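You operate a simulated robot arm through the tools that you are given. There is no shell and no other tool. Be economical: measure what you need, move in short steps, check, and stop when the job is done.

You run a simulated robot arm. Do the job below in one go: nothing can be reset, and whatever is moved stays where it is left.

## Task
Take the scrub sponge and leave it on the shelf under the side bench. Then turn the blue dial to +10. Then push the orange drawer shut. Then take the white egg from the top of the green belt and leave it on top of the grey box there. Then fetch the grey peg and stand it on the right end of the hooded bench. Then put the broken tray on the right end of the black board away on the middle shelf of the grey bench. Then take the round blue tub and leave it on the steel top of the grey bench. The order counts. Set down upright: white egg, grey peg.

It is judged by the outcome, as a careful person would: the job done as asked, and still so three seconds after it is handed in. It fails if anything else is knocked over, pushed out of place, dropped, spilled or broken.

## Robot
A 7-joint arm with a two-finger parallel gripper on a trunk, on a base that drives. Base frame: it is fixed to the floor where the robot stands at the start and does not move with it; the origin is under the middle of the robot, x ahead of it, y to its left, z up; the surface under the hand at the start is at about z = 880. Lengths are in mm, angles in rad, forces in N, time in s.
With the tool pointing down near the work surface it reaches from about 180 to 720 mm from the robot's upright axis, wherever it stands. Its first joint turns from -2.897 to 2.897 rad. Places, roughly: blue dial [600, 1500, 1300]; broken tray (30x30x6 cm) [-5100, -900, 800]; grey box [-5000, 500, 750]; grey peg (3x3x5 cm) [-4900, 200, 800]; middle shelf of the grey bench [-2100, 2100, 500]; orange drawer [-1700, 1500, 600]; right end of the hooded bench [-1600, -1200, 800]; round blue tub (12x12x9 cm) [-4900, 3000, 400]; scrub sponge (10x6x4 cm) [500, 100, 900]; shelf under the side bench [-3200, 1900, 300]; steel top of the grey bench [-2100, 2100, 800]; white egg (5x5x6 cm) [-5100, 200, 800]. Payload 1.57 kg.
The tool frame sits at the grasp point between the pads (the TCP): z along the fingers, y along the line on which they close. The tips reach 30 mm beyond it. The gripper opens to 110 mm. The fingers are 24 mm wide and 12 mm thick; the gripper's body (48 by 112 mm) begins 78 mm behind the TCP.
Orientation is told as [roll, pitch, yaw] about the base's x, y, z axes, in that order, counted from this pose: with the fingers straight down and closing along the base's y, the tool's x points along the base's -x, its y along +y and its z along -z.

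## Interface
- The arm moves only by the tool move_arm. Its argument "motion" is a list of rows, each a list of 7 numbers: the shift along the base's x, y, z in units of 500 mm (1.0 is 500 mm), then the turn, a rotation vector about the base's x, y, z in units of 120 degrees (1.0 is 120 degrees), then the closure, from 0 (fully open) to 1 (shut). In form: [[tx, ty, tz, rx, ry, rz, gripper], ...]. A call has 1 to 8 rows; each row is the pose to reach, as a shift and turn from the pose commanded when the call began. A call with a number of a shift or a turn outside -1 to 1 is refused whole. A row lasts 0.2 s, in which the tool goes at most 50 mm and 0.15 rad; a call with a longer step from one row to the next is refused whole, and so is a gripper value outside its range. A pose out of reach is approached as far as the arm can. The call stops where the force on the tool passes 40 N (or 10 N more than at its start, if that is more) or the arm is blocked; 0.2 s more then pass. Each finger travels about 45 mm/s and halts on what it meets, pressing with about 36 N; the grip force reading is that of the motor and also rises with nothing between the fingers. The clock runs only during rows and for 0.2 s after the last one: add rows that repeat a pose to give the fingers time. The reply holds the time, the measured pose of the TCP, the force on the tool along the base axes, the opening and the grip force, in the units named above and with some noise, with the torque about the TCP (base axes, N m) and any sound that the robot's microphone picked up.
- Cameras (640 x 400 px; columns grow to the right, rows downward): "scene" is now at [20.9, 128.3, 1491.9]; the picture's right is [-0.34, -0.94, 0.00], its down [-0.63, 0.23, -0.74] and it looks along [0.70, -0.25, -0.67] (base axes); focal length 282 px, centre (320, 200). "wrist" rides on the gripper at [70, 16, -141] in the tool frame; the picture's right is [-0.23, 0.97, 0.00], its down [-0.86, -0.20, -0.48] and it looks along [-0.47, -0.11, 0.88] (tool axes); focal length 222 px, centre (320, 200). There is no depth. A picture from a camera that has moved, and an enlarged one, comes with that camera's place and axes in the base frame and with its lens.
- snapshot(camera): a new picture of that camera. It takes no simulated time.
- move_column(by): slides the trunk up (or, below 0, down) by that many mm; the arm and the scene camera ride with it, the base frame stays. It gives what a move gives, with no picture.
- steer(legs): drives the robot by 1 to 6 legs, each [ahead, turn to the left] in mm and rad, along the robot's own axes; the way and the turn of a leg run together, so that a leg with both is an arc; at most 1500 mm and 3.142 rad a leg. The arm and the cameras ride along, it lands a little off, and it stops where it bumps. It gives what a move gives.
- pan_tilt(pan, tilt): turns the head with the scene camera to pan (to the left, within 2.705 rad either way) and tilt (down, from -0.506 to 1.204), counted from straight ahead of the robot. It gives what a move gives.
- close_up(camera, box): a new picture of the part [left, top, right, bottom] of that camera's present view, enlarged. It takes no simulated time.
- close_job(): hands the job in; it is judged then, once.

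Work in short steps. Places have to be worked out from the pictures, the camera data and where the tool is seen: move nearer, look again, correct. Check each grasp and each placing, and mend what went wrong. You have 186 turns and 144 pictures in all, those below and enlarged ones among them. Open the gripper and draw the arm clear of the work before you hand the job in, unless the task says otherwise; then end with one line.

The tools are called after "Call:" as name(argument=value, ...) on one line, values as JSON. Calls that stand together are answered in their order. move_arm: Moves the arm, as the interface text tells. Its arguments: {"type":"object","properties":{"motion":{"type":"array","items":{"type":"array","items":{"type":"number"}}}},"required":["motion"]} The other tools are called the same way: move_column (by) slides the trunk up or down; steer (legs) drives the base; pan_tilt (pan, tilt) turns the head that bears the scene camera; snapshot (camera) takes a picture; close_up (camera, box) takes an enlarged picture of a part of a camera's view; close_job () hands the job in.

At the start:

```text
clock: 0.0
eef_pos: [476.6, -71.2, 1197.2]
tcp_rot: [0.0, 0.001, 0.0]
contact_force: [-0.2, -0.6, 0.6]
torque: [0.06, 0.0, -0.04]
gripper_width: 110.0
grip_force: 0.0
trunk travel left (down, up): [-425.0, 165.0]
robot x, y, heading: [4.4, -0.1, 0.001]
head pan, tilt: [-0.344, 0.731]
```

scene: 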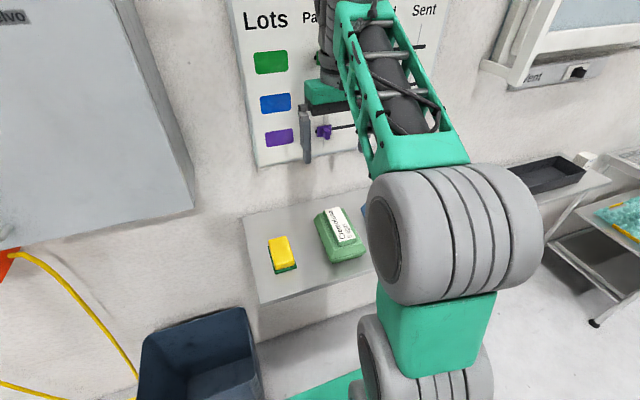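
wrist: 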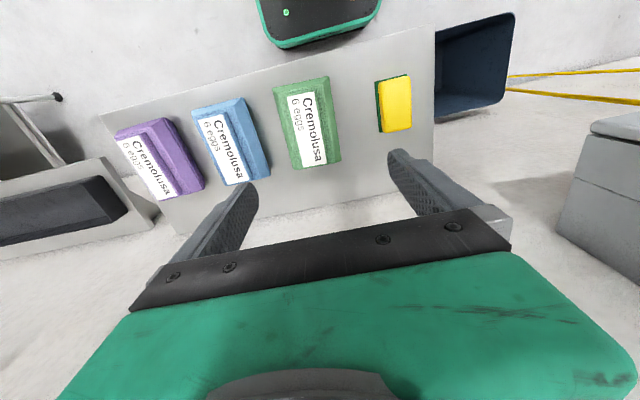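

The sponge looks to be near [470, 65, 915] with its long side along x. I'll enlarge both views to measure it.

Call:
close_up(camera="wrist", box=[340, 50, 440, 150])

Call:
close_up(camera="scene", box=[230, 190, 390, 290])

```text
4.00 times, centred on (390, 100) of wrist
camera zoom: at [407.1, -53.7, 1338.5], right [0.23, 0.97, 0.0], down [0.86, -0.2, 0.48], along [0.47, -0.11, -0.88], focal length 888 px, centre (40, 600)
```

zoom: 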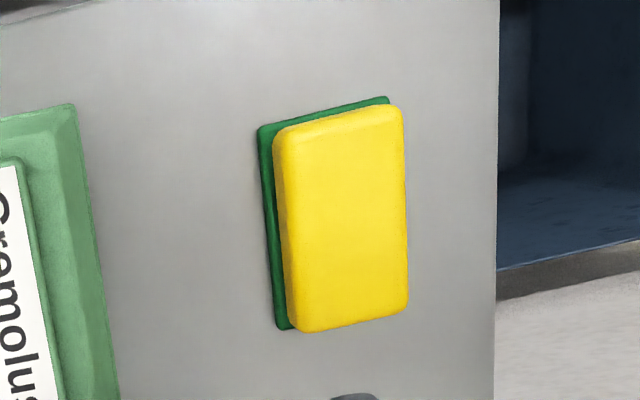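

```text
4.00 times, centred on (310, 240) of scene
camera zoom: at [20.9, 128.3, 1491.9], right [-0.34, -0.94, 0.0], down [-0.63, 0.23, -0.74], along [0.7, -0.25, -0.67], focal length 1130 px, centre (360, 40)
```

zoom: 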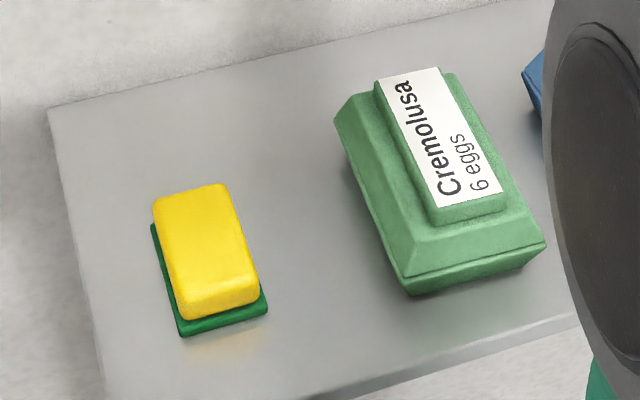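

Sponge is centred near [476, 65], top ~920, aligned with x, with clearance for the open fingers. I move above it.

Call:
move_arm(motion=[[0, 0.09, 0, 0, 0, 0, 0], [0, 0.18, 0, 0, 0, 0, 0], [0, 0.272, -0.02, 0, 0, 0, 0], [0, 0.272, -0.11, 0, 0, 0, 0], [0, 0.272, -0.2, 0, 0, 0, 0], [0, 0.272, -0.29, 0, 0, 0, 0], [0, 0.272, -0.38, 0, 0, 0, 0], [0, 0.272, -0.46, 0, 0, 0, 0]])

Call:
snapshot(camera="wrist")

```text
clock: 1.8
eef_pos: [481.1, 64.3, 966.9]
tcp_rot: [0.0, 0.001, 0.0]
contact_force: [-0.5, 0.2, -1.1]
torque: [0.05, 0.01, 0.0]
gripper_width: 110.0
grip_force: 0.0
trunk travel left (down, up): [-425.0, 165.0]
robot x, y, heading: [2.1, 0.6, 0.001]
head pan, tilt: [-0.344, 0.731]
```

```text
139 pictures are left
camera wrist: at [411.3, 82.0, 1107.8], right [0.23, 0.97, 0.0], down [0.85, -0.2, 0.48], along [0.47, -0.11, -0.88], focal length 222 px, centre (320, 200)
```

wrist: 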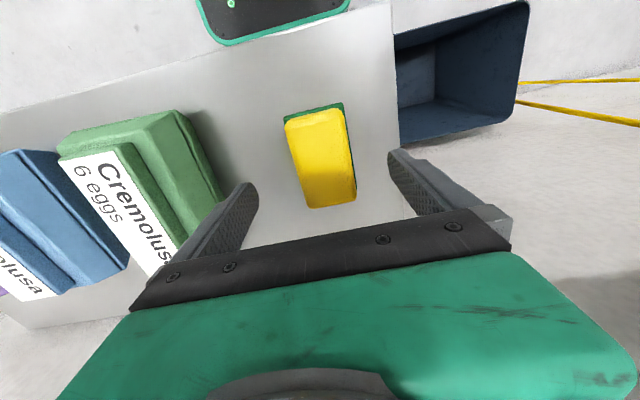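

Sponge is between the fingers. I descend to z≈914 and close.

Call:
move_arm(motion=[[-0.014, 0.004, -0.05, 0, 0, 0, 0], [-0.014, 0.004, -0.106, 0, 0, 0, 0], [-0.014, 0.004, -0.106, 0, 0, 0, 0.6], [-0.014, 0.004, -0.106, 0, 0, 0, 0.6], [-0.014, 0.004, -0.106, 0, 0, 0, 0.6], [-0.014, 0.004, -0.106, 0, 0, 0, 0.6]])

```text
clock: 3.2
eef_pos: [472.4, 67.3, 915.1]
tcp_rot: [-0.001, 0.002, 0.0]
contact_force: [0.2, -0.1, -0.7]
torque: [-0.02, 0.0, -0.01]
gripper_width: 57.3
grip_force: 20.9
trunk travel left (down, up): [-425.0, 165.0]
robot x, y, heading: [-2.3, 5.6, -0.003]
head pan, tilt: [-0.344, 0.731]
```

Gripped at 57 mm. Lift and check.

Call:
move_arm(motion=[[0, 0, 0.05, 0, 0, 0, 0.65], [0, 0, 0.14, 0, 0, 0, 0.65], [0, 0, 0.23, 0, 0, 0, 0.65], [0, 0, 0.32, 0, 0, 0, 0.65], [0, 0, 0.41, 0, 0, 0, 0.65], [-0.08, 0, 0.45, 0, 0, 0, 0.65], [-0.16, 0, 0.48, 0, 0, 0, 0.65], [-0.2, 0, 0.5, 0, 0, 0, 0.65]])

Call:
snapshot(camera="wrist")

Call:
pan_tilt(pan=1.2, tilt=0.4)

Call:
snapshot(camera="scene")

Call:
pan_tilt(pan=2.4, tilt=0.4)

Call:
snapshot(camera="scene")

```text
clock: 5.0
eef_pos: [367.8, 64.5, 1163.7]
tcp_rot: [0.0, 0.0, 0.0]
contact_force: [-0.5, 0.6, -0.9]
torque: [0.02, -0.02, 0.02]
gripper_width: 56.9
grip_force: 36.1
trunk travel left (down, up): [-425.0, 165.0]
robot x, y, heading: [3.1, 0.9, -0.004]
head pan, tilt: [-0.344, 0.731]
```

```text
138 pictures are left
camera wrist: at [298.4, 82.3, 1305.8], right [0.23, 0.97, 0.0], down [0.85, -0.2, 0.48], along [0.47, -0.11, -0.88], focal length 222 px, centre (320, 200)
```

wrist: 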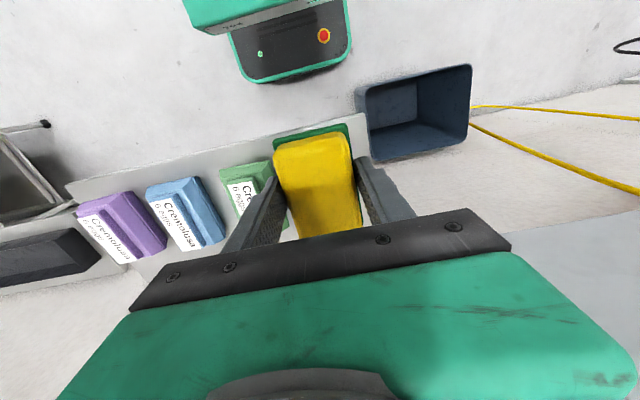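

```text
clock: 6.6
eef_pos: [369.1, 64.8, 1163.2]
tcp_rot: [-0.001, -0.001, 0.0]
contact_force: [-0.5, 0.0, -0.3]
torque: [0.03, -0.02, 0.0]
gripper_width: 56.7
grip_force: 35.9
trunk travel left (down, up): [-425.0, 165.0]
robot x, y, heading: [-0.2, -1.4, -0.001]
head pan, tilt: [1.201, 0.4]
```

```text
137 pictures are left
camera scene: at [-24.4, 242.9, 1521.4], right [0.93, -0.36, 0.0], down [-0.14, -0.36, -0.92], along [0.33, 0.86, -0.39], focal length 282 px, centre (320, 200)
```

scene: 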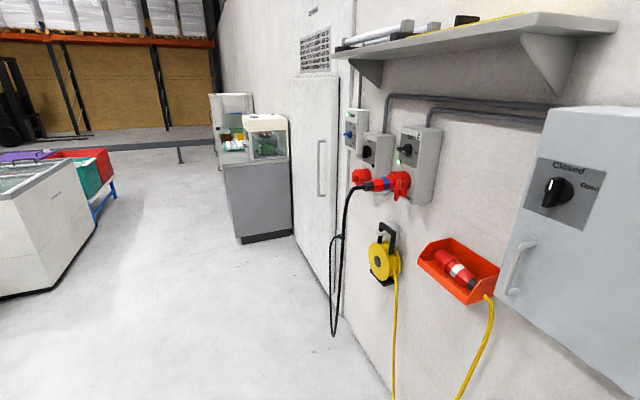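

```text
clock: 8.0
eef_pos: [368.7, 65.0, 1163.3]
tcp_rot: [0.001, 0.0, 0.002]
contact_force: [0.2, -0.3, -1.0]
torque: [-0.01, -0.01, -0.01]
gripper_width: 56.7
grip_force: 36.0
trunk travel left (down, up): [-425.0, 165.0]
robot x, y, heading: [3.4, 6.6, -0.004]
head pan, tilt: [2.4, 0.4]
```

```text
136 pictures are left
camera scene: at [-126.1, 219.2, 1521.4], right [0.68, 0.74, 0.0], down [0.29, -0.26, -0.92], along [-0.68, 0.62, -0.39], focal length 282 px, centre (320, 200)
```

scene: 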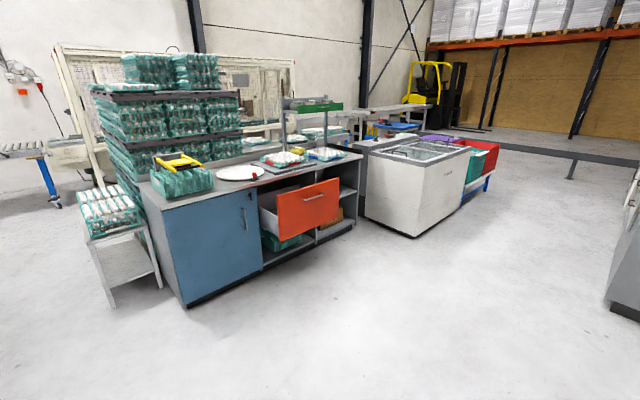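

Sponge is held. I look around the rest of the room to plan the drive.

Call:
pan_tilt(pan=2.7, tilt=0.2)

Call:
snapshot(camera="scene")

Call:
pan_tilt(pan=-2.5, tilt=0.3)

Call:
snapshot(camera="scene")

Call:
pan_tilt(pan=-1.3, tilt=0.4)

Call:
snapshot(camera="scene")

```text
clock: 8.8
eef_pos: [367.3, 65.7, 1163.2]
tcp_rot: [0.0, 0.001, 0.001]
contact_force: [0.0, 0.6, 0.1]
torque: [0.02, 0.03, -0.02]
gripper_width: 56.9
grip_force: 36.1
trunk travel left (down, up): [-425.0, 165.0]
robot x, y, heading: [-2.2, 2.0, -0.005]
head pan, tilt: [2.7, 0.201]
```

```text
135 pictures are left
camera scene: at [-142.1, 196.4, 1539.9], right [0.43, 0.9, 0.0], down [0.18, -0.09, -0.98], along [-0.89, 0.42, -0.2], focal length 282 px, centre (320, 200)
```

scene: 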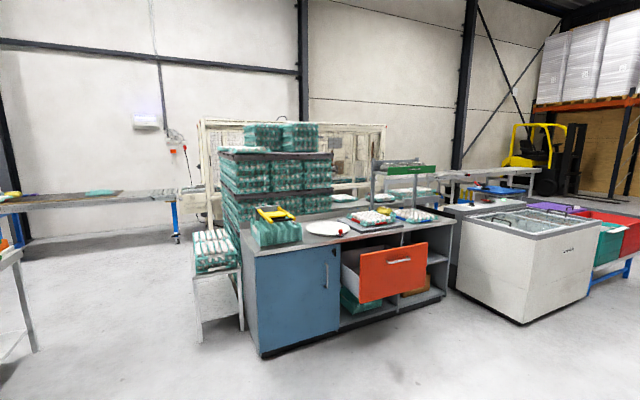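

```text
clock: 12.9
eef_pos: [368.1, 65.0, 1163.6]
tcp_rot: [-0.001, 0.0, 0.0]
contact_force: [0.0, 0.6, -1.1]
torque: [0.06, -0.04, -0.01]
gripper_width: 57.0
grip_force: 35.7
trunk travel left (down, up): [-425.0, 165.0]
robot x, y, heading: [0.2, 2.6, 0.0]
head pan, tilt: [-2.499, 0.3]
```

```text
134 pictures are left
camera scene: at [-132.6, 100.6, 1530.7], right [-0.6, 0.8, 0.0], down [0.24, 0.18, -0.96], along [-0.76, -0.57, -0.3], focal length 282 px, centre (320, 200)
```

scene: 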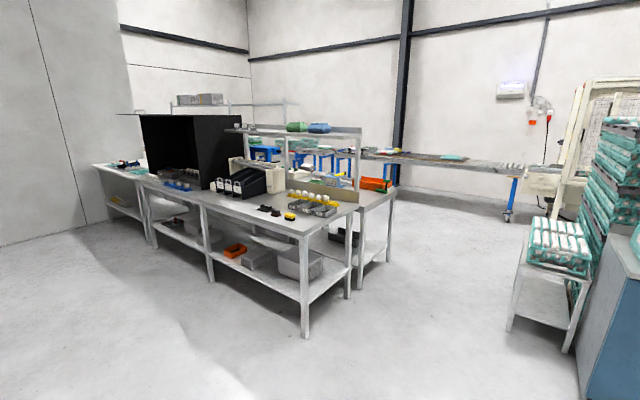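

```text
clock: 14.3
eef_pos: [368.1, 65.7, 1164.3]
tcp_rot: [-0.001, 0.0, -0.001]
contact_force: [0.5, 0.2, -0.6]
torque: [0.0, 0.02, 0.0]
gripper_width: 56.8
grip_force: 35.6
trunk travel left (down, up): [-425.0, 165.0]
robot x, y, heading: [0.5, -1.1, -0.003]
head pan, tilt: [-1.3, 0.4]
```

```text
133 pictures are left
camera scene: at [-33.2, 67.3, 1521.5], right [-0.96, -0.27, 0.0], down [-0.1, 0.37, -0.92], along [0.25, -0.89, -0.39], focal length 282 px, centre (320, 200)
```

scene: 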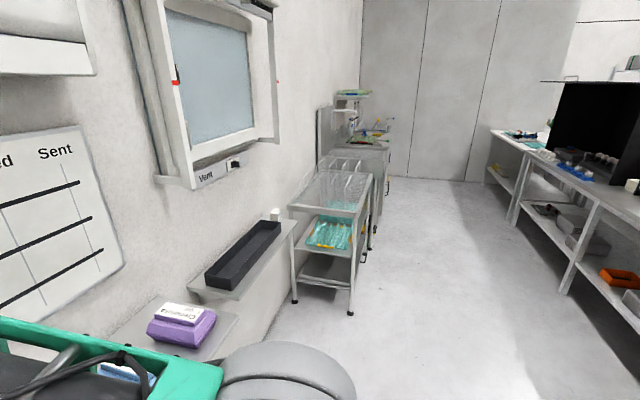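

Passage to the back area is at x≈-2400 between y≈-1100 (hooded bench) and y≈160 (stool). I drive there and look.

Call:
steer(legs=[[0, -2.956], [1300, 0], [1200, 0]])

Call:
pan_tilt(pan=-0.9, tilt=0.4)

Call:
snapshot(camera="scene")

Call:
pan_tilt(pan=0.3, tilt=0.35)

Call:
snapshot(camera="scene")

```text
clock: 33.8
eef_pos: [-2896.9, -174.1, 1163.3]
tcp_rot: [-0.002, -0.001, -3.135]
contact_force: [0.3, 0.1, -1.1]
torque: [0.04, -0.02, 0.01]
gripper_width: 57.2
grip_force: 35.6
trunk travel left (down, up): [-425.0, 165.0]
robot x, y, heading: [-2528.2, -109.6, -3.137]
head pan, tilt: [-1.3, 0.4]
```

```text
clock: 34.7
eef_pos: [-2897.2, -175.1, 1162.3]
tcp_rot: [-0.002, -0.001, -3.134]
contact_force: [-0.6, 0.0, -1.0]
torque: [0.01, -0.04, 0.0]
gripper_width: 56.9
grip_force: 35.7
trunk travel left (down, up): [-425.0, 165.0]
robot x, y, heading: [-2530.2, -106.9, -3.135]
head pan, tilt: [-0.901, 0.4]
```

```text
132 pictures are left
camera scene: at [-2523.6, -186.9, 1521.5], right [0.78, 0.63, 0.0], down [0.24, -0.3, -0.92], along [-0.58, 0.72, -0.39], focal length 282 px, centre (320, 200)
```

scene: 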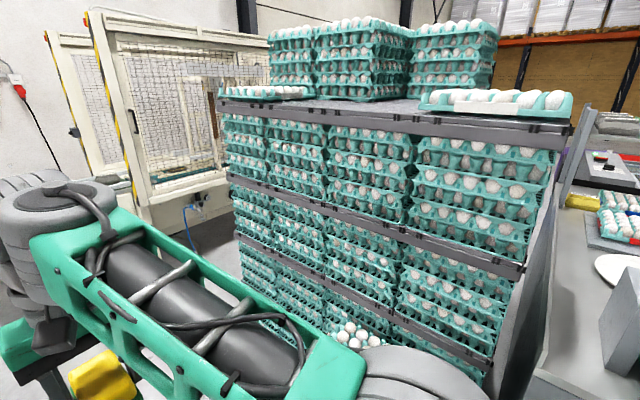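

```text
clock: 36.1
eef_pos: [-2897.0, -175.9, 1164.6]
tcp_rot: [0.001, 0.001, -3.135]
contact_force: [0.5, 0.0, -0.2]
torque: [0.01, 0.0, -0.02]
gripper_width: 57.0
grip_force: 35.8
trunk travel left (down, up): [-425.0, 165.0]
robot x, y, heading: [-2531.9, -102.2, -3.133]
head pan, tilt: [0.3, 0.351]
```

```text
131 pictures are left
camera scene: at [-2554.4, -287.2, 1526.0], right [-0.3, 0.95, 0.0], down [0.33, 0.1, -0.94], along [-0.9, -0.28, -0.34], focal length 282 px, centre (320, 200)
```

scene: 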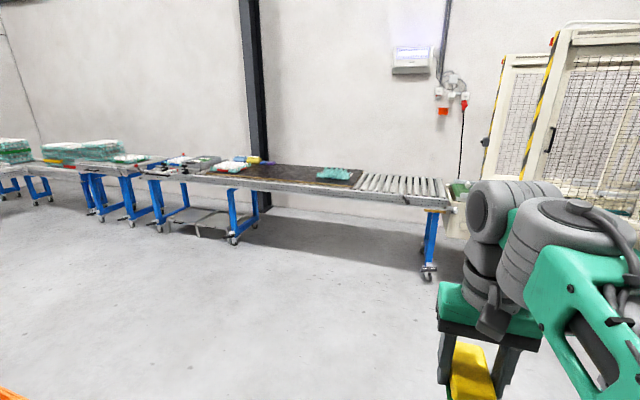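

Turns overshoot about 6%. I'm at (-2530,-105) facing -x. I drive on to x≈-4000 and turn to face +y to look for the side bench.

Call:
steer(legs=[[1400, 0], [0, -1.5]])

Call:
pan_tilt(pan=-0.5, tilt=0.4)

Call:
snapshot(camera="scene")

Call:
pan_tilt(pan=0.6, tilt=0.4)

Call:
snapshot(camera="scene")

```text
clock: 46.7
eef_pos: [-4039.2, 201.9, 1163.0]
tcp_rot: [0.0, 0.001, 1.719]
contact_force: [-0.6, 0.6, -0.4]
torque: [-0.02, -0.01, 0.0]
gripper_width: 57.0
grip_force: 36.4
trunk travel left (down, up): [-425.0, 165.0]
robot x, y, heading: [-3920.0, -154.5, 1.72]
head pan, tilt: [0.3, 0.351]
```

```text
clock: 47.8
eef_pos: [-4039.6, 201.9, 1163.9]
tcp_rot: [0.0, 0.001, 1.718]
contact_force: [-0.6, 0.8, -0.7]
torque: [0.03, 0.0, 0.0]
gripper_width: 56.9
grip_force: 36.1
trunk travel left (down, up): [-425.0, 165.0]
robot x, y, heading: [-3918.2, -151.3, 1.719]
head pan, tilt: [-0.499, 0.4]
```

```text
130 pictures are left
camera scene: at [-4031.2, -146.3, 1521.5], right [0.94, -0.34, 0.0], down [-0.13, -0.37, -0.92], along [0.32, 0.87, -0.39], focal length 282 px, centre (320, 200)
```

scene: 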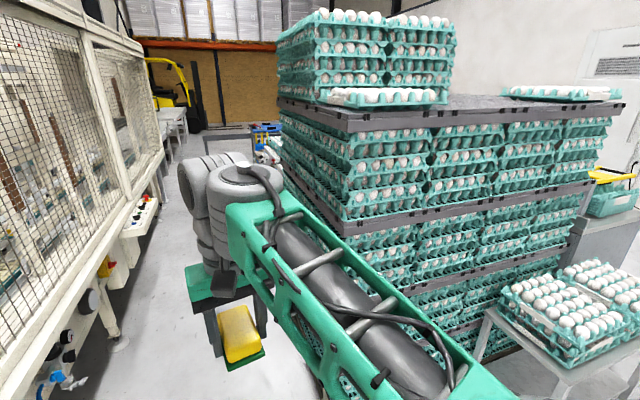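

```text
clock: 49.1
eef_pos: [-4040.5, 201.2, 1162.9]
tcp_rot: [0.0, 0.0, 1.719]
contact_force: [-0.3, 0.7, -1.0]
torque: [-0.04, -0.01, 0.02]
gripper_width: 56.9
grip_force: 36.6
trunk travel left (down, up): [-425.0, 165.0]
robot x, y, heading: [-3921.8, -152.3, 1.725]
head pan, tilt: [0.6, 0.4]
```

```text
129 pictures are left
camera scene: at [-4126.0, -165.4, 1521.4], right [0.73, 0.68, 0.0], down [0.26, -0.29, -0.92], along [-0.63, 0.68, -0.39], focal length 282 px, centre (320, 200)
```

scene: 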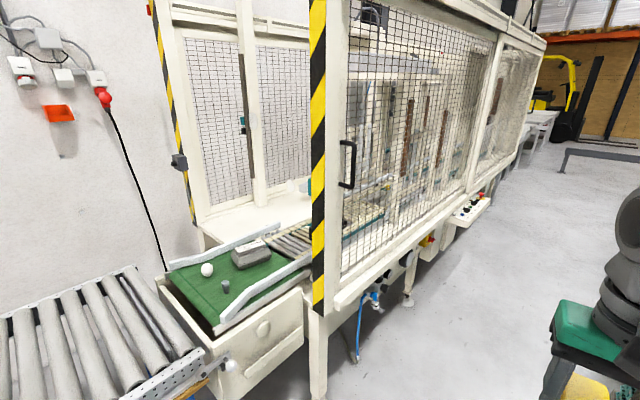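

The aisle runs between the machine (x≈-4700) and the egg stack (corner ≈[-3697, 600]). I bear left a little, then go up the aisle.

Call:
steer(legs=[[0, 0.19], [850, 0]])

Call:
pan_tilt(pan=-0.6, tilt=0.4)

Call:
snapshot(camera="scene")

```text
clock: 54.4
eef_pos: [-4388.2, 970.8, 1162.8]
tcp_rot: [-0.001, -0.001, 1.916]
contact_force: [-0.2, -0.7, -0.9]
torque: [0.02, 0.0, 0.04]
gripper_width: 56.9
grip_force: 36.2
trunk travel left (down, up): [-425.0, 165.0]
robot x, y, heading: [-4210.0, 646.4, 1.909]
head pan, tilt: [0.6, 0.4]
```

```text
clock: 55.8
eef_pos: [-4388.8, 970.6, 1163.6]
tcp_rot: [0.001, 0.001, 1.916]
contact_force: [-0.2, 0.1, -0.6]
torque: [0.0, -0.01, 0.02]
gripper_width: 57.0
grip_force: 36.2
trunk travel left (down, up): [-425.0, 165.0]
robot x, y, heading: [-4203.5, 646.5, 1.914]
head pan, tilt: [-0.6, 0.4]
```

```text
128 pictures are left
camera scene: at [-4303.1, 628.4, 1521.5], right [0.97, -0.25, 0.0], down [-0.1, -0.38, -0.92], along [0.23, 0.89, -0.39], focal length 282 px, centre (320, 200)
```

scene: 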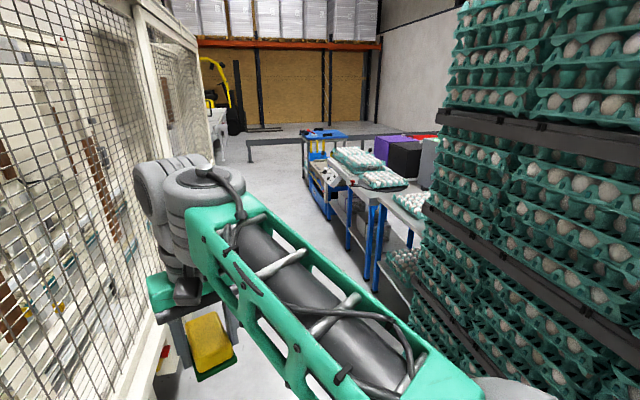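

I can see the side bench beyond the stack (blue legs, shelf underneath, front ≈ x=-3440). Drive on to y≈1900, then turn to face +x.

Call:
steer(legs=[[0, -0.345], [1200, 0]])

Call:
pan_tilt(pan=-1.3, tilt=0.6)

Call:
snapshot(camera="scene")

```text
clock: 62.7
eef_pos: [-4278.9, 2174.5, 1164.0]
tcp_rot: [-0.001, -0.001, 1.578]
contact_force: [0.7, 0.4, -0.3]
torque: [-0.01, -0.01, -0.02]
gripper_width: 56.8
grip_force: 36.1
trunk travel left (down, up): [-425.0, 165.0]
robot x, y, heading: [-4211.4, 1806.6, 1.575]
head pan, tilt: [-0.6, 0.4]
```

```text
clock: 63.8
eef_pos: [-4277.5, 2175.8, 1163.6]
tcp_rot: [-0.001, 0.001, 1.578]
contact_force: [-0.1, 0.1, -1.3]
torque: [0.0, 0.0, 0.04]
gripper_width: 56.8
grip_force: 35.7
trunk travel left (down, up): [-425.0, 165.0]
robot x, y, heading: [-4212.5, 1809.4, 1.58]
head pan, tilt: [-1.3, 0.6]
```

```text
127 pictures are left
camera scene: at [-4276.9, 1772.6, 1503.3], right [0.28, -0.96, 0.0], down [-0.54, -0.16, -0.83], along [0.79, 0.23, -0.56], focal length 282 px, centre (320, 200)
```

scene: 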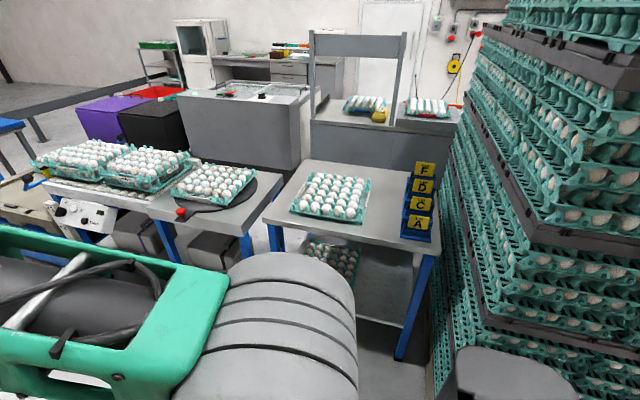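

The side bench is clear to see: front edge x≈-3470, y≈1560–2240, shelf below with an egg tray on the left and free room on the right. Turn to face it and inspect.

Call:
steer(legs=[[0, -1.57], [150, 0]])

Call:
pan_tilt(pan=0.0, tilt=0.9)

Call:
snapshot(camera="scene")

Call:
snapshot(camera="wrist")

```text
clock: 69.0
eef_pos: [-3690.4, 1862.7, 1163.7]
tcp_rot: [-0.002, 0.0, -0.019]
contact_force: [0.6, 0.1, -1.0]
torque: [0.02, 0.05, -0.01]
gripper_width: 56.8
grip_force: 36.2
trunk travel left (down, up): [-425.0, 165.0]
robot x, y, heading: [-4059.3, 1799.8, -0.017]
head pan, tilt: [-1.3, 0.6]
```

```text
clock: 70.5
eef_pos: [-3691.6, 1863.1, 1162.8]
tcp_rot: [0.0, 0.001, -0.019]
contact_force: [0.2, -0.4, -0.5]
torque: [0.0, 0.0, 0.01]
gripper_width: 57.1
grip_force: 35.9
trunk travel left (down, up): [-425.0, 165.0]
robot x, y, heading: [-4057.9, 1804.0, -0.017]
head pan, tilt: [0.0, 0.901]
```

```text
126 pictures are left
camera scene: at [-4040.4, 1960.9, 1478.5], right [-0.02, -1.0, 0.0], down [-0.78, 0.02, -0.62], along [0.62, -0.01, -0.78], focal length 282 px, centre (320, 200)
```

scene: 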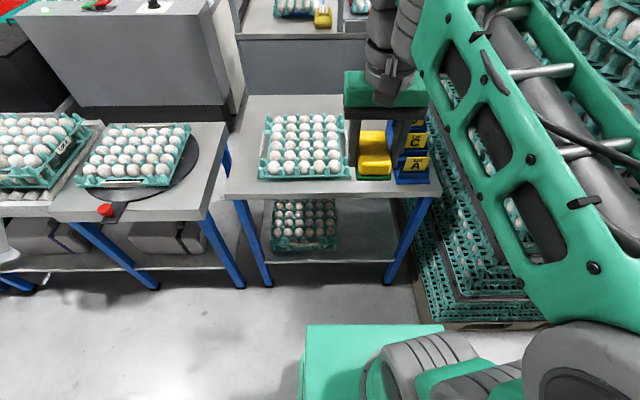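

```text
125 pictures are left
camera wrist: at [-3760.4, 1881.4, 1305.3], right [0.25, 0.97, 0.0], down [0.85, -0.22, 0.48], along [0.46, -0.12, -0.88], focal length 222 px, centre (320, 200)
```

wrist: 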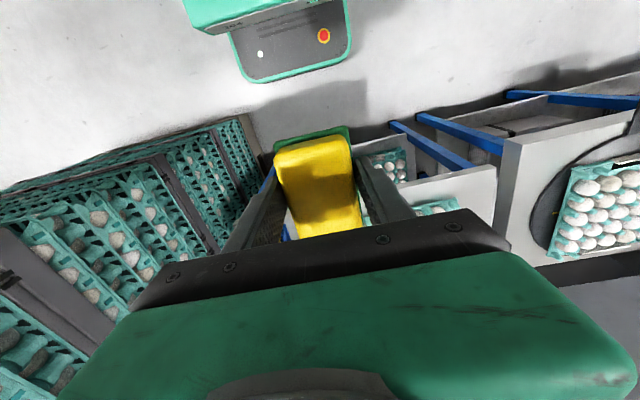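

Shelf front edge ≈ x=-3464, free stretch y≈1640–1860, shelf tray at y>1867. I lower the trunk fully before reaching under.

Call:
move_column(by=-420)

Call:
move_arm(motion=[[0, -0.05, -0.08, 0, 0, 0, 0.65], [0, -0.1, -0.16, 0, 0, 0, 0.65], [0, -0.15, -0.24, 0, 0, 0, 0.65], [0, -0.2, -0.32, 0, 0, 0, 0.65], [0, -0.23, -0.41, 0, 0, 0, 0.65], [0, -0.23, -0.5, 0, 0, 0, 0.65], [0, -0.23, -0.59, 0, 0, 0, 0.65], [0, -0.23, -0.65, 0, 0, 0, 0.65]])

Call:
snapshot(camera="scene")

Call:
snapshot(camera="wrist")

```text
refused: -420 is not a number from -400 to 400
```

```text
clock: 72.3
eef_pos: [-3691.6, 1752.1, 838.8]
tcp_rot: [0.0, -0.003, -0.018]
contact_force: [0.3, -0.9, -0.2]
torque: [0.0, -0.01, 0.02]
gripper_width: 57.1
grip_force: 36.2
trunk travel left (down, up): [-425.0, 165.0]
robot x, y, heading: [-4061.7, 1803.4, -0.021]
head pan, tilt: [0.0, 0.901]
```

```text
124 pictures are left
camera scene: at [-4040.4, 1960.9, 1478.5], right [-0.02, -1.0, 0.0], down [-0.78, 0.01, -0.62], along [0.62, -0.01, -0.78], focal length 282 px, centre (320, 200)
```

scene: 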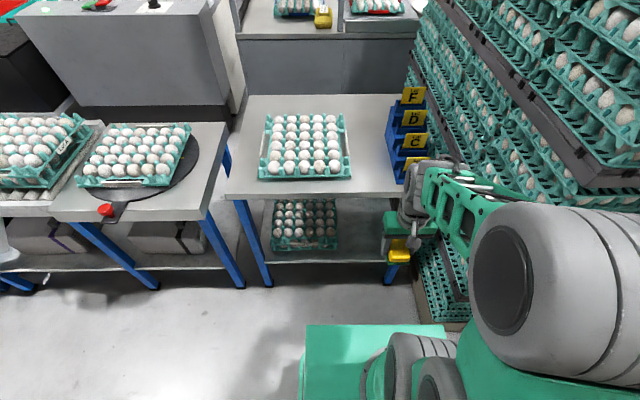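

```text
123 pictures are left
camera wrist: at [-3760.7, 1769.4, 980.3], right [0.25, 0.97, 0.0], down [0.85, -0.22, 0.48], along [0.46, -0.12, -0.88], focal length 222 px, centre (320, 200)
```

wrist: 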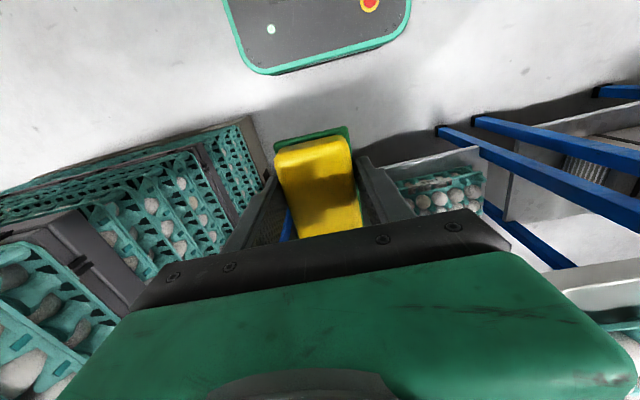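

Arm went down fine; now the trunk by the permitted 400.

Call:
move_column(by=-400)

Call:
snapshot(camera="scene")

```text
clock: 76.1
eef_pos: [-3691.2, 1750.5, 438.2]
tcp_rot: [0.0, 0.001, -0.02]
contact_force: [0.7, 0.8, 0.5]
torque: [0.02, -0.01, -0.02]
gripper_width: 56.9
grip_force: 35.6
trunk travel left (down, up): [-25.0, 565.0]
robot x, y, heading: [-4063.4, 1806.0, -0.022]
head pan, tilt: [0.0, 0.901]
```

```text
122 pictures are left
camera scene: at [-4040.4, 1960.9, 1078.5], right [-0.02, -1.0, 0.0], down [-0.78, 0.01, -0.62], along [0.62, -0.01, -0.78], focal length 282 px, centre (320, 200)
```

scene: 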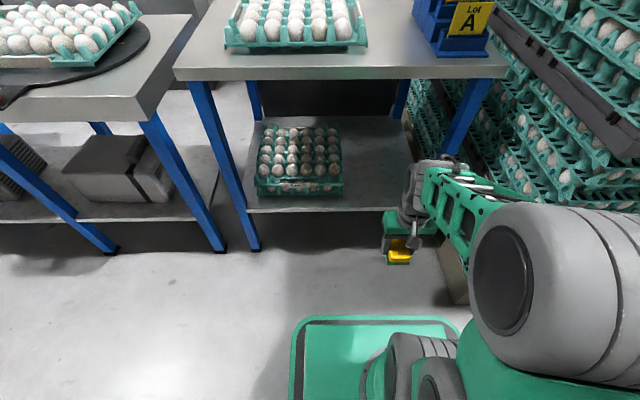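

Two-view fix: shelf top front edge ≈ z 292–300, x=-3460; table underside ≈779. I drive ahead 100 mm (clear of the stack on my right).

Call:
steer(legs=[[100, 0.02]])

Call:
move_arm(motion=[[0.08, 0, 0, 0, 0, 0, 0.65], [0.17, 0, 0, 0, 0, 0, 0.65], [0.26, 0, -0.02, 0, 0, 0, 0.65], [0.32, 0, -0.06, 0, 0, 0, 0.65]])

Call:
snapshot(camera="scene")

Call:
snapshot(camera="wrist")

```text
clock: 77.3
eef_pos: [-3589.2, 1759.7, 438.5]
tcp_rot: [0.0, 0.001, 0.003]
contact_force: [-0.2, 0.5, 0.3]
torque: [0.02, 0.0, -0.02]
gripper_width: 57.0
grip_force: 36.3
trunk travel left (down, up): [-25.0, 565.0]
robot x, y, heading: [-3955.7, 1803.8, 0.008]
head pan, tilt: [0.0, 0.901]
```

```text
clock: 78.3
eef_pos: [-3429.0, 1759.5, 408.2]
tcp_rot: [-0.001, -0.001, 0.004]
contact_force: [0.9, -0.7, -0.5]
torque: [0.02, 0.02, 0.01]
gripper_width: 56.9
grip_force: 36.3
trunk travel left (down, up): [-25.0, 565.0]
robot x, y, heading: [-3960.3, 1804.2, 0.002]
head pan, tilt: [0.0, 0.901]
```

```text
121 pictures are left
camera scene: at [-3943.1, 1960.6, 1078.5], right [0.01, -1.0, 0.0], down [-0.78, 0.0, -0.62], along [0.62, 0.0, -0.78], focal length 282 px, centre (320, 200)
```

scene: 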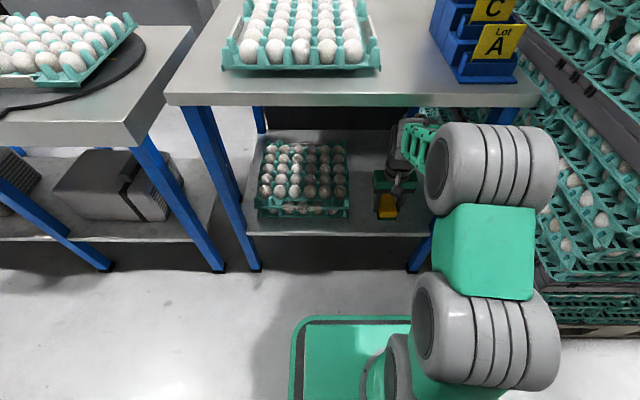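

```text
120 pictures are left
camera wrist: at [-3499.5, 1777.1, 550.6], right [0.22, 0.98, 0.0], down [0.86, -0.19, 0.48], along [0.47, -0.11, -0.88], focal length 222 px, centre (320, 200)
```

wrist: 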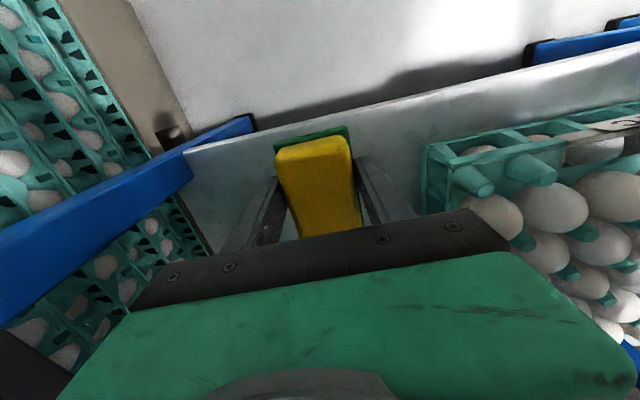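

Under the table safely. I move in 45 mm more and shift to y≈1747, then lower to TCP z≈345.

Call:
move_arm(motion=[[0.05, -0.02, 0, 0, 0, 0, 0.65], [0.09, -0.026, -0.03, 0, 0, 0, 0.65], [0.09, -0.026, -0.08, 0, 0, 0, 0.65], [0.09, -0.026, -0.126, 0, 0, 0, 0.65]])

Call:
close_up(camera="scene", box=[240, 120, 440, 245])

```text
clock: 79.3
eef_pos: [-3384.7, 1747.5, 347.1]
tcp_rot: [0.001, 0.0, 0.006]
contact_force: [-0.5, -0.6, -0.7]
torque: [-0.03, 0.01, -0.02]
gripper_width: 56.7
grip_force: 35.9
trunk travel left (down, up): [-25.0, 565.0]
robot x, y, heading: [-3960.3, 1802.5, 0.008]
head pan, tilt: [0.0, 0.901]
```

```text
3.20 times, centred on (340, 182) of scene
camera zoom: at [-3942.9, 1960.6, 1078.5], right [0.01, -1.0, 0.0], down [-0.78, 0.0, -0.62], along [0.62, 0.0, -0.78], focal length 904 px, centre (256, 256)
```

zoom: 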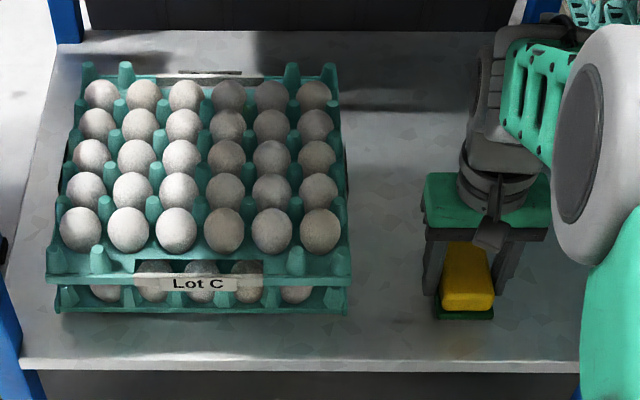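

Sponge is above the shelf, inside its front edge. I lower in small steps until contact.

Call:
move_arm(motion=[[0, 0, -0.01, 0, 0, 0, 0.65], [0, 0, -0.018, 0, 0, 0, 0.65], [0, 0, -0.026, 0, 0, 0, 0.65]])

```text
clock: 80.1
eef_pos: [-3382.4, 1747.1, 334.5]
tcp_rot: [0.0, -0.003, 0.007]
contact_force: [-1.1, -0.5, 1.7]
torque: [-0.03, -0.1, 0.0]
gripper_width: 57.0
grip_force: 36.1
trunk travel left (down, up): [-25.0, 565.0]
robot x, y, heading: [-3957.9, 1809.3, 0.003]
head pan, tilt: [0.0, 0.901]
```

Call:
move_arm(motion=[[0, 0, -0.006, 0, 0, 0, 0.65], [0, 0, -0.012, 0, 0, 0, 0.65]])

```text
clock: 80.7
eef_pos: [-3380.6, 1746.1, 330.7]
tcp_rot: [-0.001, -0.006, 0.009]
contact_force: [-5.0, 6.7, 28.9]
torque: [0.22, 0.15, -0.03]
gripper_width: 57.2
grip_force: 36.4
trunk travel left (down, up): [-25.0, 565.0]
robot x, y, heading: [-3962.9, 1807.4, 0.008]
head pan, tilt: [0.0, 0.901]
```

Contact (29 N): the sponge sits on the shelf. I release and rise out slightly.

Call:
move_arm(motion=[[0, 0, 0.006, 0, 0, 0, 0.4], [0, 0, 0.006, 0, 0, 0, 0.2], [0, 0, 0.006, 0, 0, 0, 0.2], [0, 0, 0.04, 0, 0, 0, 0.2], [0, 0, 0.12, 0, 0, 0, 0.2], [0, 0, 0.15, 0, 0, 0, 0.2]])

Call:
close_up(camera="scene", box=[240, 120, 440, 245])

```text
clock: 82.1
eef_pos: [-3383.8, 1743.5, 400.3]
tcp_rot: [0.001, 0.002, 0.005]
contact_force: [-0.3, -0.5, 0.5]
torque: [0.0, -0.01, 0.0]
gripper_width: 87.9
grip_force: 0.0
trunk travel left (down, up): [-25.0, 565.0]
robot x, y, heading: [-3960.4, 1803.9, 0.005]
head pan, tilt: [0.0, 0.901]
```

```text
3.20 times, centred on (340, 182) of scene
camera zoom: at [-3942.7, 1960.6, 1078.4], right [0.01, -1.0, 0.0], down [-0.78, 0.0, -0.62], along [0.62, 0.0, -0.78], focal length 904 px, centre (256, 256)
```

zoom: 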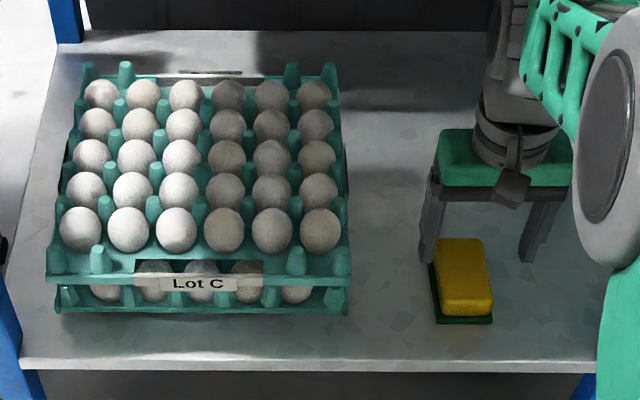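

Sponge placed. Now withdraw the arm from under the table, then raise the trunk.

Call:
move_arm(motion=[[-0.09, 0, 0, 0, 0, 0, 0.2], [-0.18, 0, 0, 0, 0, 0, 0.2], [-0.27, 0, 0, 0, 0, 0, 0.2], [-0.36, 0, 0.02, 0, 0, 0, 0.2], [-0.45, 0, 0.04, 0, 0, 0, 0.2], [-0.5, 0, 0.06, 0, 0, 0, 0.2]])

Call:
steer(legs=[[-240, 0]])

Call:
move_column(by=400)

Call:
move_arm(motion=[[0, 0, 0.08, 0, 0, 0, 0], [0, 0, 0.16, 0, 0, 0, 0], [0, 0, 0.24, 0, 0, 0, 0], [0, 0.03, 0.32, 0, 0, 0, 0], [0, 0.08, 0.4, 0, 0, 0, 0], [0, 0.13, 0.47, 0, 0, 0, 0], [0, 0.18, 0.53, 0, 0, 0, 0], [0, 0.2, 0.6, 0, 0, 0, 0]])

```text
clock: 83.5
eef_pos: [-3633.9, 1747.3, 432.1]
tcp_rot: [0.0, 0.0, 0.006]
contact_force: [0.1, -0.6, 0.4]
torque: [0.01, 0.0, -0.03]
gripper_width: 87.9
grip_force: 0.0
trunk travel left (down, up): [-25.0, 565.0]
robot x, y, heading: [-3955.6, 1805.6, 0.004]
head pan, tilt: [0.0, 0.901]
```

```text
clock: 85.3
eef_pos: [-3876.4, 1745.9, 432.2]
tcp_rot: [0.0, 0.0, 0.005]
contact_force: [0.0, -0.4, 1.0]
torque: [0.02, 0.02, -0.01]
gripper_width: 88.2
grip_force: 0.1
trunk travel left (down, up): [-25.0, 565.0]
robot x, y, heading: [-4207.4, 1801.8, 0.004]
head pan, tilt: [0.0, 0.901]
```

```text
clock: 89.1
eef_pos: [-3876.9, 1746.0, 831.5]
tcp_rot: [0.0, 0.001, 0.005]
contact_force: [-0.2, 0.2, 0.1]
torque: [0.0, -0.03, 0.0]
gripper_width: 88.0
grip_force: 0.0
trunk travel left (down, up): [-425.0, 165.0]
robot x, y, heading: [-4199.2, 1801.9, 0.004]
head pan, tilt: [0.0, 0.901]
```

```text
clock: 90.9
eef_pos: [-3878.1, 1847.3, 1130.9]
tcp_rot: [0.0, 0.0, 0.004]
contact_force: [-0.2, -0.4, -0.5]
torque: [0.02, 0.0, 0.0]
gripper_width: 109.9
grip_force: 0.2
trunk travel left (down, up): [-425.0, 165.0]
robot x, y, heading: [-4204.1, 1804.2, 0.007]
head pan, tilt: [0.0, 0.901]
```

Now the long way back to the dial. First turn to face -y in the aisle.

Call:
steer(legs=[[60, 0], [0, -1.576]])

```text
clock: 95.7
eef_pos: [-4099.6, 1477.1, 1131.5]
tcp_rot: [-0.002, -0.001, -1.561]
contact_force: [-0.6, 0.0, 0.3]
torque: [-0.03, -0.02, 0.0]
gripper_width: 110.1
grip_force: 0.1
trunk travel left (down, up): [-425.0, 165.0]
robot x, y, heading: [-4143.9, 1803.6, -1.561]
head pan, tilt: [0.0, 0.901]
```

Call:
steer(legs=[[1400, -0.02], [850, 0], [0, 1.57]])

```text
clock: 110.6
eef_pos: [-3859.4, -447.1, 1130.3]
tcp_rot: [0.001, -0.001, -0.059]
contact_force: [0.3, -0.2, -0.6]
torque: [0.0, 0.01, 0.01]
gripper_width: 109.9
grip_force: 0.1
trunk travel left (down, up): [-425.0, 165.0]
robot x, y, heading: [-4185.7, -469.8, -0.059]
head pan, tilt: [0.0, 0.901]
```

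Call:
steer(legs=[[0, 0.1], [1500, 0], [1400, 0]])

Call:
pan_tilt(pan=0.6, tilt=0.35)

Call:
snapshot(camera="scene")

```text
clock: 125.2
eef_pos: [-949.9, -316.3, 1129.9]
tcp_rot: [0.0, 0.0, 0.023]
contact_force: [-0.2, 0.6, -0.3]
torque: [-0.03, 0.01, -0.02]
gripper_width: 110.1
grip_force: 0.0
trunk travel left (down, up): [-425.0, 165.0]
robot x, y, heading: [-1272.2, -366.8, 0.02]
head pan, tilt: [0.0, 0.901]
```

```text
clock: 126.2
eef_pos: [-947.5, -316.3, 1131.0]
tcp_rot: [0.0, -0.001, 0.022]
contact_force: [-0.2, 0.7, -1.0]
torque: [-0.01, 0.0, 0.0]
gripper_width: 109.8
grip_force: 0.1
trunk travel left (down, up): [-425.0, 165.0]
robot x, y, heading: [-1272.2, -366.9, 0.024]
head pan, tilt: [0.6, 0.351]
```

```text
117 pictures are left
camera scene: at [-1259.9, -157.2, 1525.9], right [0.58, -0.81, 0.0], down [-0.28, -0.2, -0.94], along [0.76, 0.55, -0.34], focal length 282 px, centre (320, 200)
```

scene: 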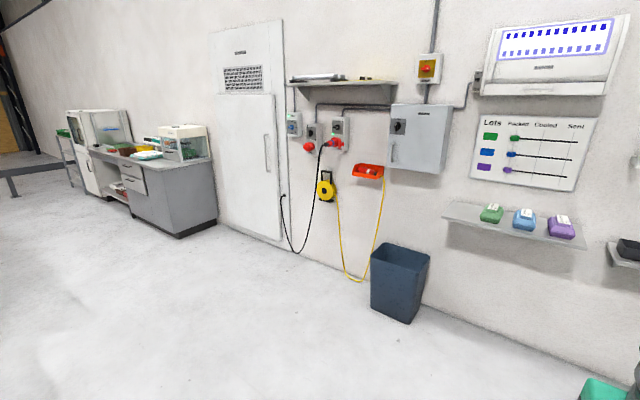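

The blue dial is on the small grey box near [600, 1470, 1310]. Path across open floor to (0, 1470).

Call:
steer(legs=[[0, 0.943], [1150, 0], [1000, 0], [0, -0.96]])

Call:
pan_tilt(pan=0.0, tilt=0.3)

Call:
snapshot(camera="scene")

```text
clock: 142.0
eef_pos: [290.6, 1474.1, 1131.0]
tcp_rot: [0.0, -0.001, 0.0]
contact_force: [0.3, 0.7, 0.3]
torque: [0.01, -0.02, 0.03]
gripper_width: 109.9
grip_force: 0.1
trunk travel left (down, up): [-425.0, 165.0]
robot x, y, heading: [-37.2, 1433.2, 0.002]
head pan, tilt: [0.6, 0.351]
```

```text
clock: 143.0
eef_pos: [290.1, 1475.0, 1130.0]
tcp_rot: [0.002, 0.001, 0.0]
contact_force: [1.0, -0.8, 0.4]
torque: [-0.01, 0.01, -0.01]
gripper_width: 109.9
grip_force: 0.1
trunk travel left (down, up): [-425.0, 165.0]
robot x, y, heading: [-33.5, 1431.5, -0.003]
head pan, tilt: [0.0, 0.3]
```

```text
116 pictures are left
camera scene: at [-0.5, 1589.2, 1530.7], right [0.0, -1.0, 0.0], down [-0.3, 0.0, -0.96], along [0.96, 0.0, -0.3], focal length 282 px, centre (320, 200)
```

scene: 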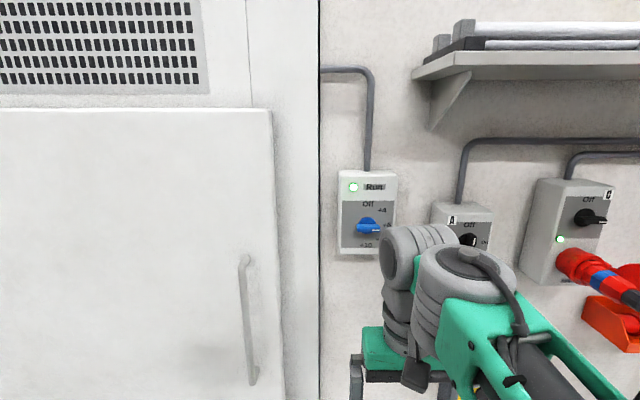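

Call:
close_up(camera="scene", box=[328, 160, 408, 260])

```text
4.00 times, centred on (368, 210) of scene
camera zoom: at [-0.5, 1589.2, 1530.7], right [0.0, -1.0, 0.0], down [-0.3, 0.0, -0.96], along [0.96, 0.0, -0.3], focal length 1130 px, centre (128, 160)
```

zoom: 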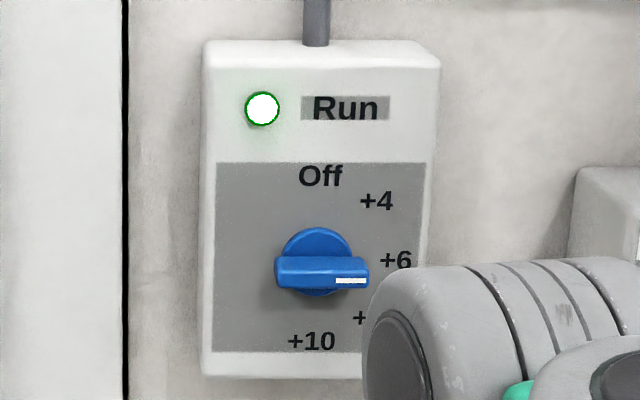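

Dial reads +6 (pointer right); +10 is straight down, a quarter turn clockwise. Knob is about [~590, 1480, 1280]. I pitch the tool to point at the wall while moving up and forward.

Call:
move_arm(motion=[[0.03, 0, 0.04, 0, -0.07, 0, 0], [0.06, 0, 0.08, 0, -0.14, 0, 0], [0.1, 0, 0.12, 0, -0.21, 0, 0], [0.14, 0, 0.16, 0, -0.28, 0, 0], [0.18, 0, 0.2, 0, -0.35, 0, 0], [0.22, 0, 0.24, 0, -0.42, 0, 0], [0.25, 0, 0.27, 0, -0.49, 0, 0], [0.28, 0, 0.3, 0, -0.56, 0, 0]])

Call:
move_arm(motion=[[0.02, 0, 0.0, 0, -0.07, 0, 0], [0.04, 0, 0.0, 0, -0.14, 0, 0], [0.04, 0, 0.0, 0, -0.19, 0, 0]])

Call:
snapshot(camera="wrist")

Call:
snapshot(camera="scene")

```text
clock: 143.9
eef_pos: [376.6, 1486.3, 1124.4]
tcp_rot: [0.014, -0.266, 0.029]
contact_force: [-0.5, -0.3, -0.3]
torque: [0.0, -0.07, -0.02]
gripper_width: 110.3
grip_force: 0.0
trunk travel left (down, up): [-425.0, 165.0]
robot x, y, heading: [-34.2, 1433.2, 0.001]
head pan, tilt: [0.0, 0.3]
stopped in row 4: the arm was blocked; the commanded pose is now the measured one
```

```text
clock: 144.3
eef_pos: [399.0, 1503.6, 1086.1]
tcp_rot: [0.024, -0.267, 0.062]
contact_force: [0.1, 0.6, -0.7]
torque: [-0.01, 0.02, 0.02]
gripper_width: 110.0
grip_force: 0.0
out of reach, approached as far as the arm can: row 1, 2
trunk travel left (down, up): [-425.0, 165.0]
robot x, y, heading: [-37.1, 1432.5, 0.003]
head pan, tilt: [0.0, 0.3]
stopped in row 2: the arm was blocked; the commanded pose is now the measured one
```

```text
114 pictures are left
camera wrist: at [294.4, 1510.2, 1204.2], right [0.15, 0.99, 0.08], down [0.71, -0.17, 0.68], along [0.69, -0.04, -0.73], focal length 222 px, centre (320, 200)
```

wrist: 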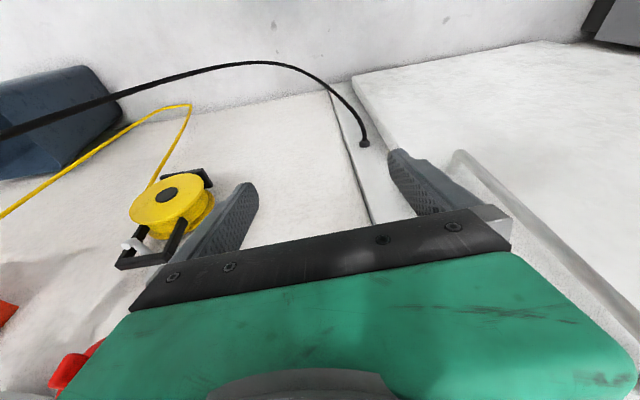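

```text
113 pictures are left
camera scene: at [-1.2, 1588.8, 1524.1], right [0.0, -1.0, 0.0], down [-0.29, 0.0, -0.96], along [0.96, 0.0, -0.29], focal length 282 px, centre (320, 200)
```

scene: 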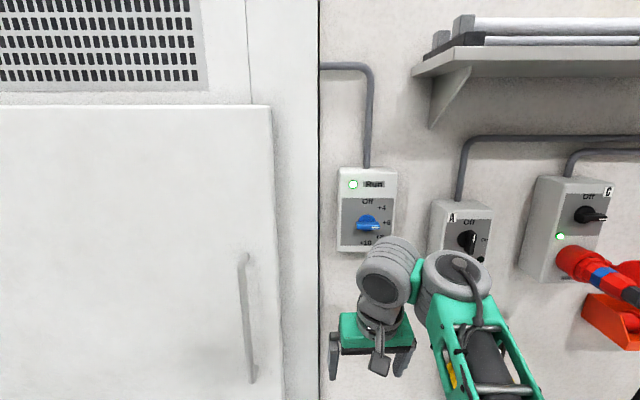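

Blocked by a joint limit — the arm is folded too much. I back off 60 mm and lower the trunk 300 so the wrist ends up above the shoulder, then pitch again.

Call:
steer(legs=[[-70, 0]])

Call:
move_column(by=-300)

Call:
move_arm(motion=[[0.03, -0.01, 0.08, 0, 0.04, 0, 0], [0.06, -0.02, 0.16, 0, 0.08, 0, 0], [0.09, -0.03, 0.24, 0, 0.12, 0, 0], [0.12, -0.04, 0.32, 0, 0.12, 0, 0], [0.12, -0.04, 0.4, 0, 0.12, 0, 0], [0.12, -0.05, 0.48, 0, 0.12, 0, 0], [0.12, -0.05, 0.56, 0, 0.12, 0, 0], [0.12, -0.05, 0.64, 0, 0.12, 0, 0]])

```text
clock: 145.4
eef_pos: [329.7, 1503.7, 1084.6]
tcp_rot: [0.024, -0.259, 0.066]
contact_force: [0.3, -0.2, 0.1]
torque: [0.02, 0.0, 0.0]
gripper_width: 110.1
grip_force: 0.0
trunk travel left (down, up): [-425.0, 165.0]
robot x, y, heading: [-103.5, 1430.0, -0.001]
head pan, tilt: [0.0, 0.3]
```

```text
clock: 148.4
eef_pos: [336.0, 1504.7, 778.7]
tcp_rot: [0.028, -0.233, 0.066]
contact_force: [0.7, -0.1, -0.7]
torque: [0.0, -0.01, 0.0]
gripper_width: 110.0
grip_force: 0.0
trunk travel left (down, up): [-125.0, 465.0]
robot x, y, heading: [-105.9, 1432.4, -0.001]
head pan, tilt: [0.0, 0.3]
```

```text
clock: 149.5
eef_pos: [394.4, 1482.1, 956.1]
tcp_rot: [0.04, -0.023, 0.066]
contact_force: [25.7, 4.3, -36.6]
torque: [-0.42, 1.32, -0.11]
gripper_width: 109.8
grip_force: 0.1
out of reach, approached as far as the arm can: row 2, 5
trunk travel left (down, up): [-125.0, 465.0]
robot x, y, heading: [-101.4, 1430.6, -0.002]
head pan, tilt: [0.0, 0.3]
stopped in row 5: the force on the tool passed its limit at 146 N (the readings are from after the stop); the commanded pose is now the measured one
```

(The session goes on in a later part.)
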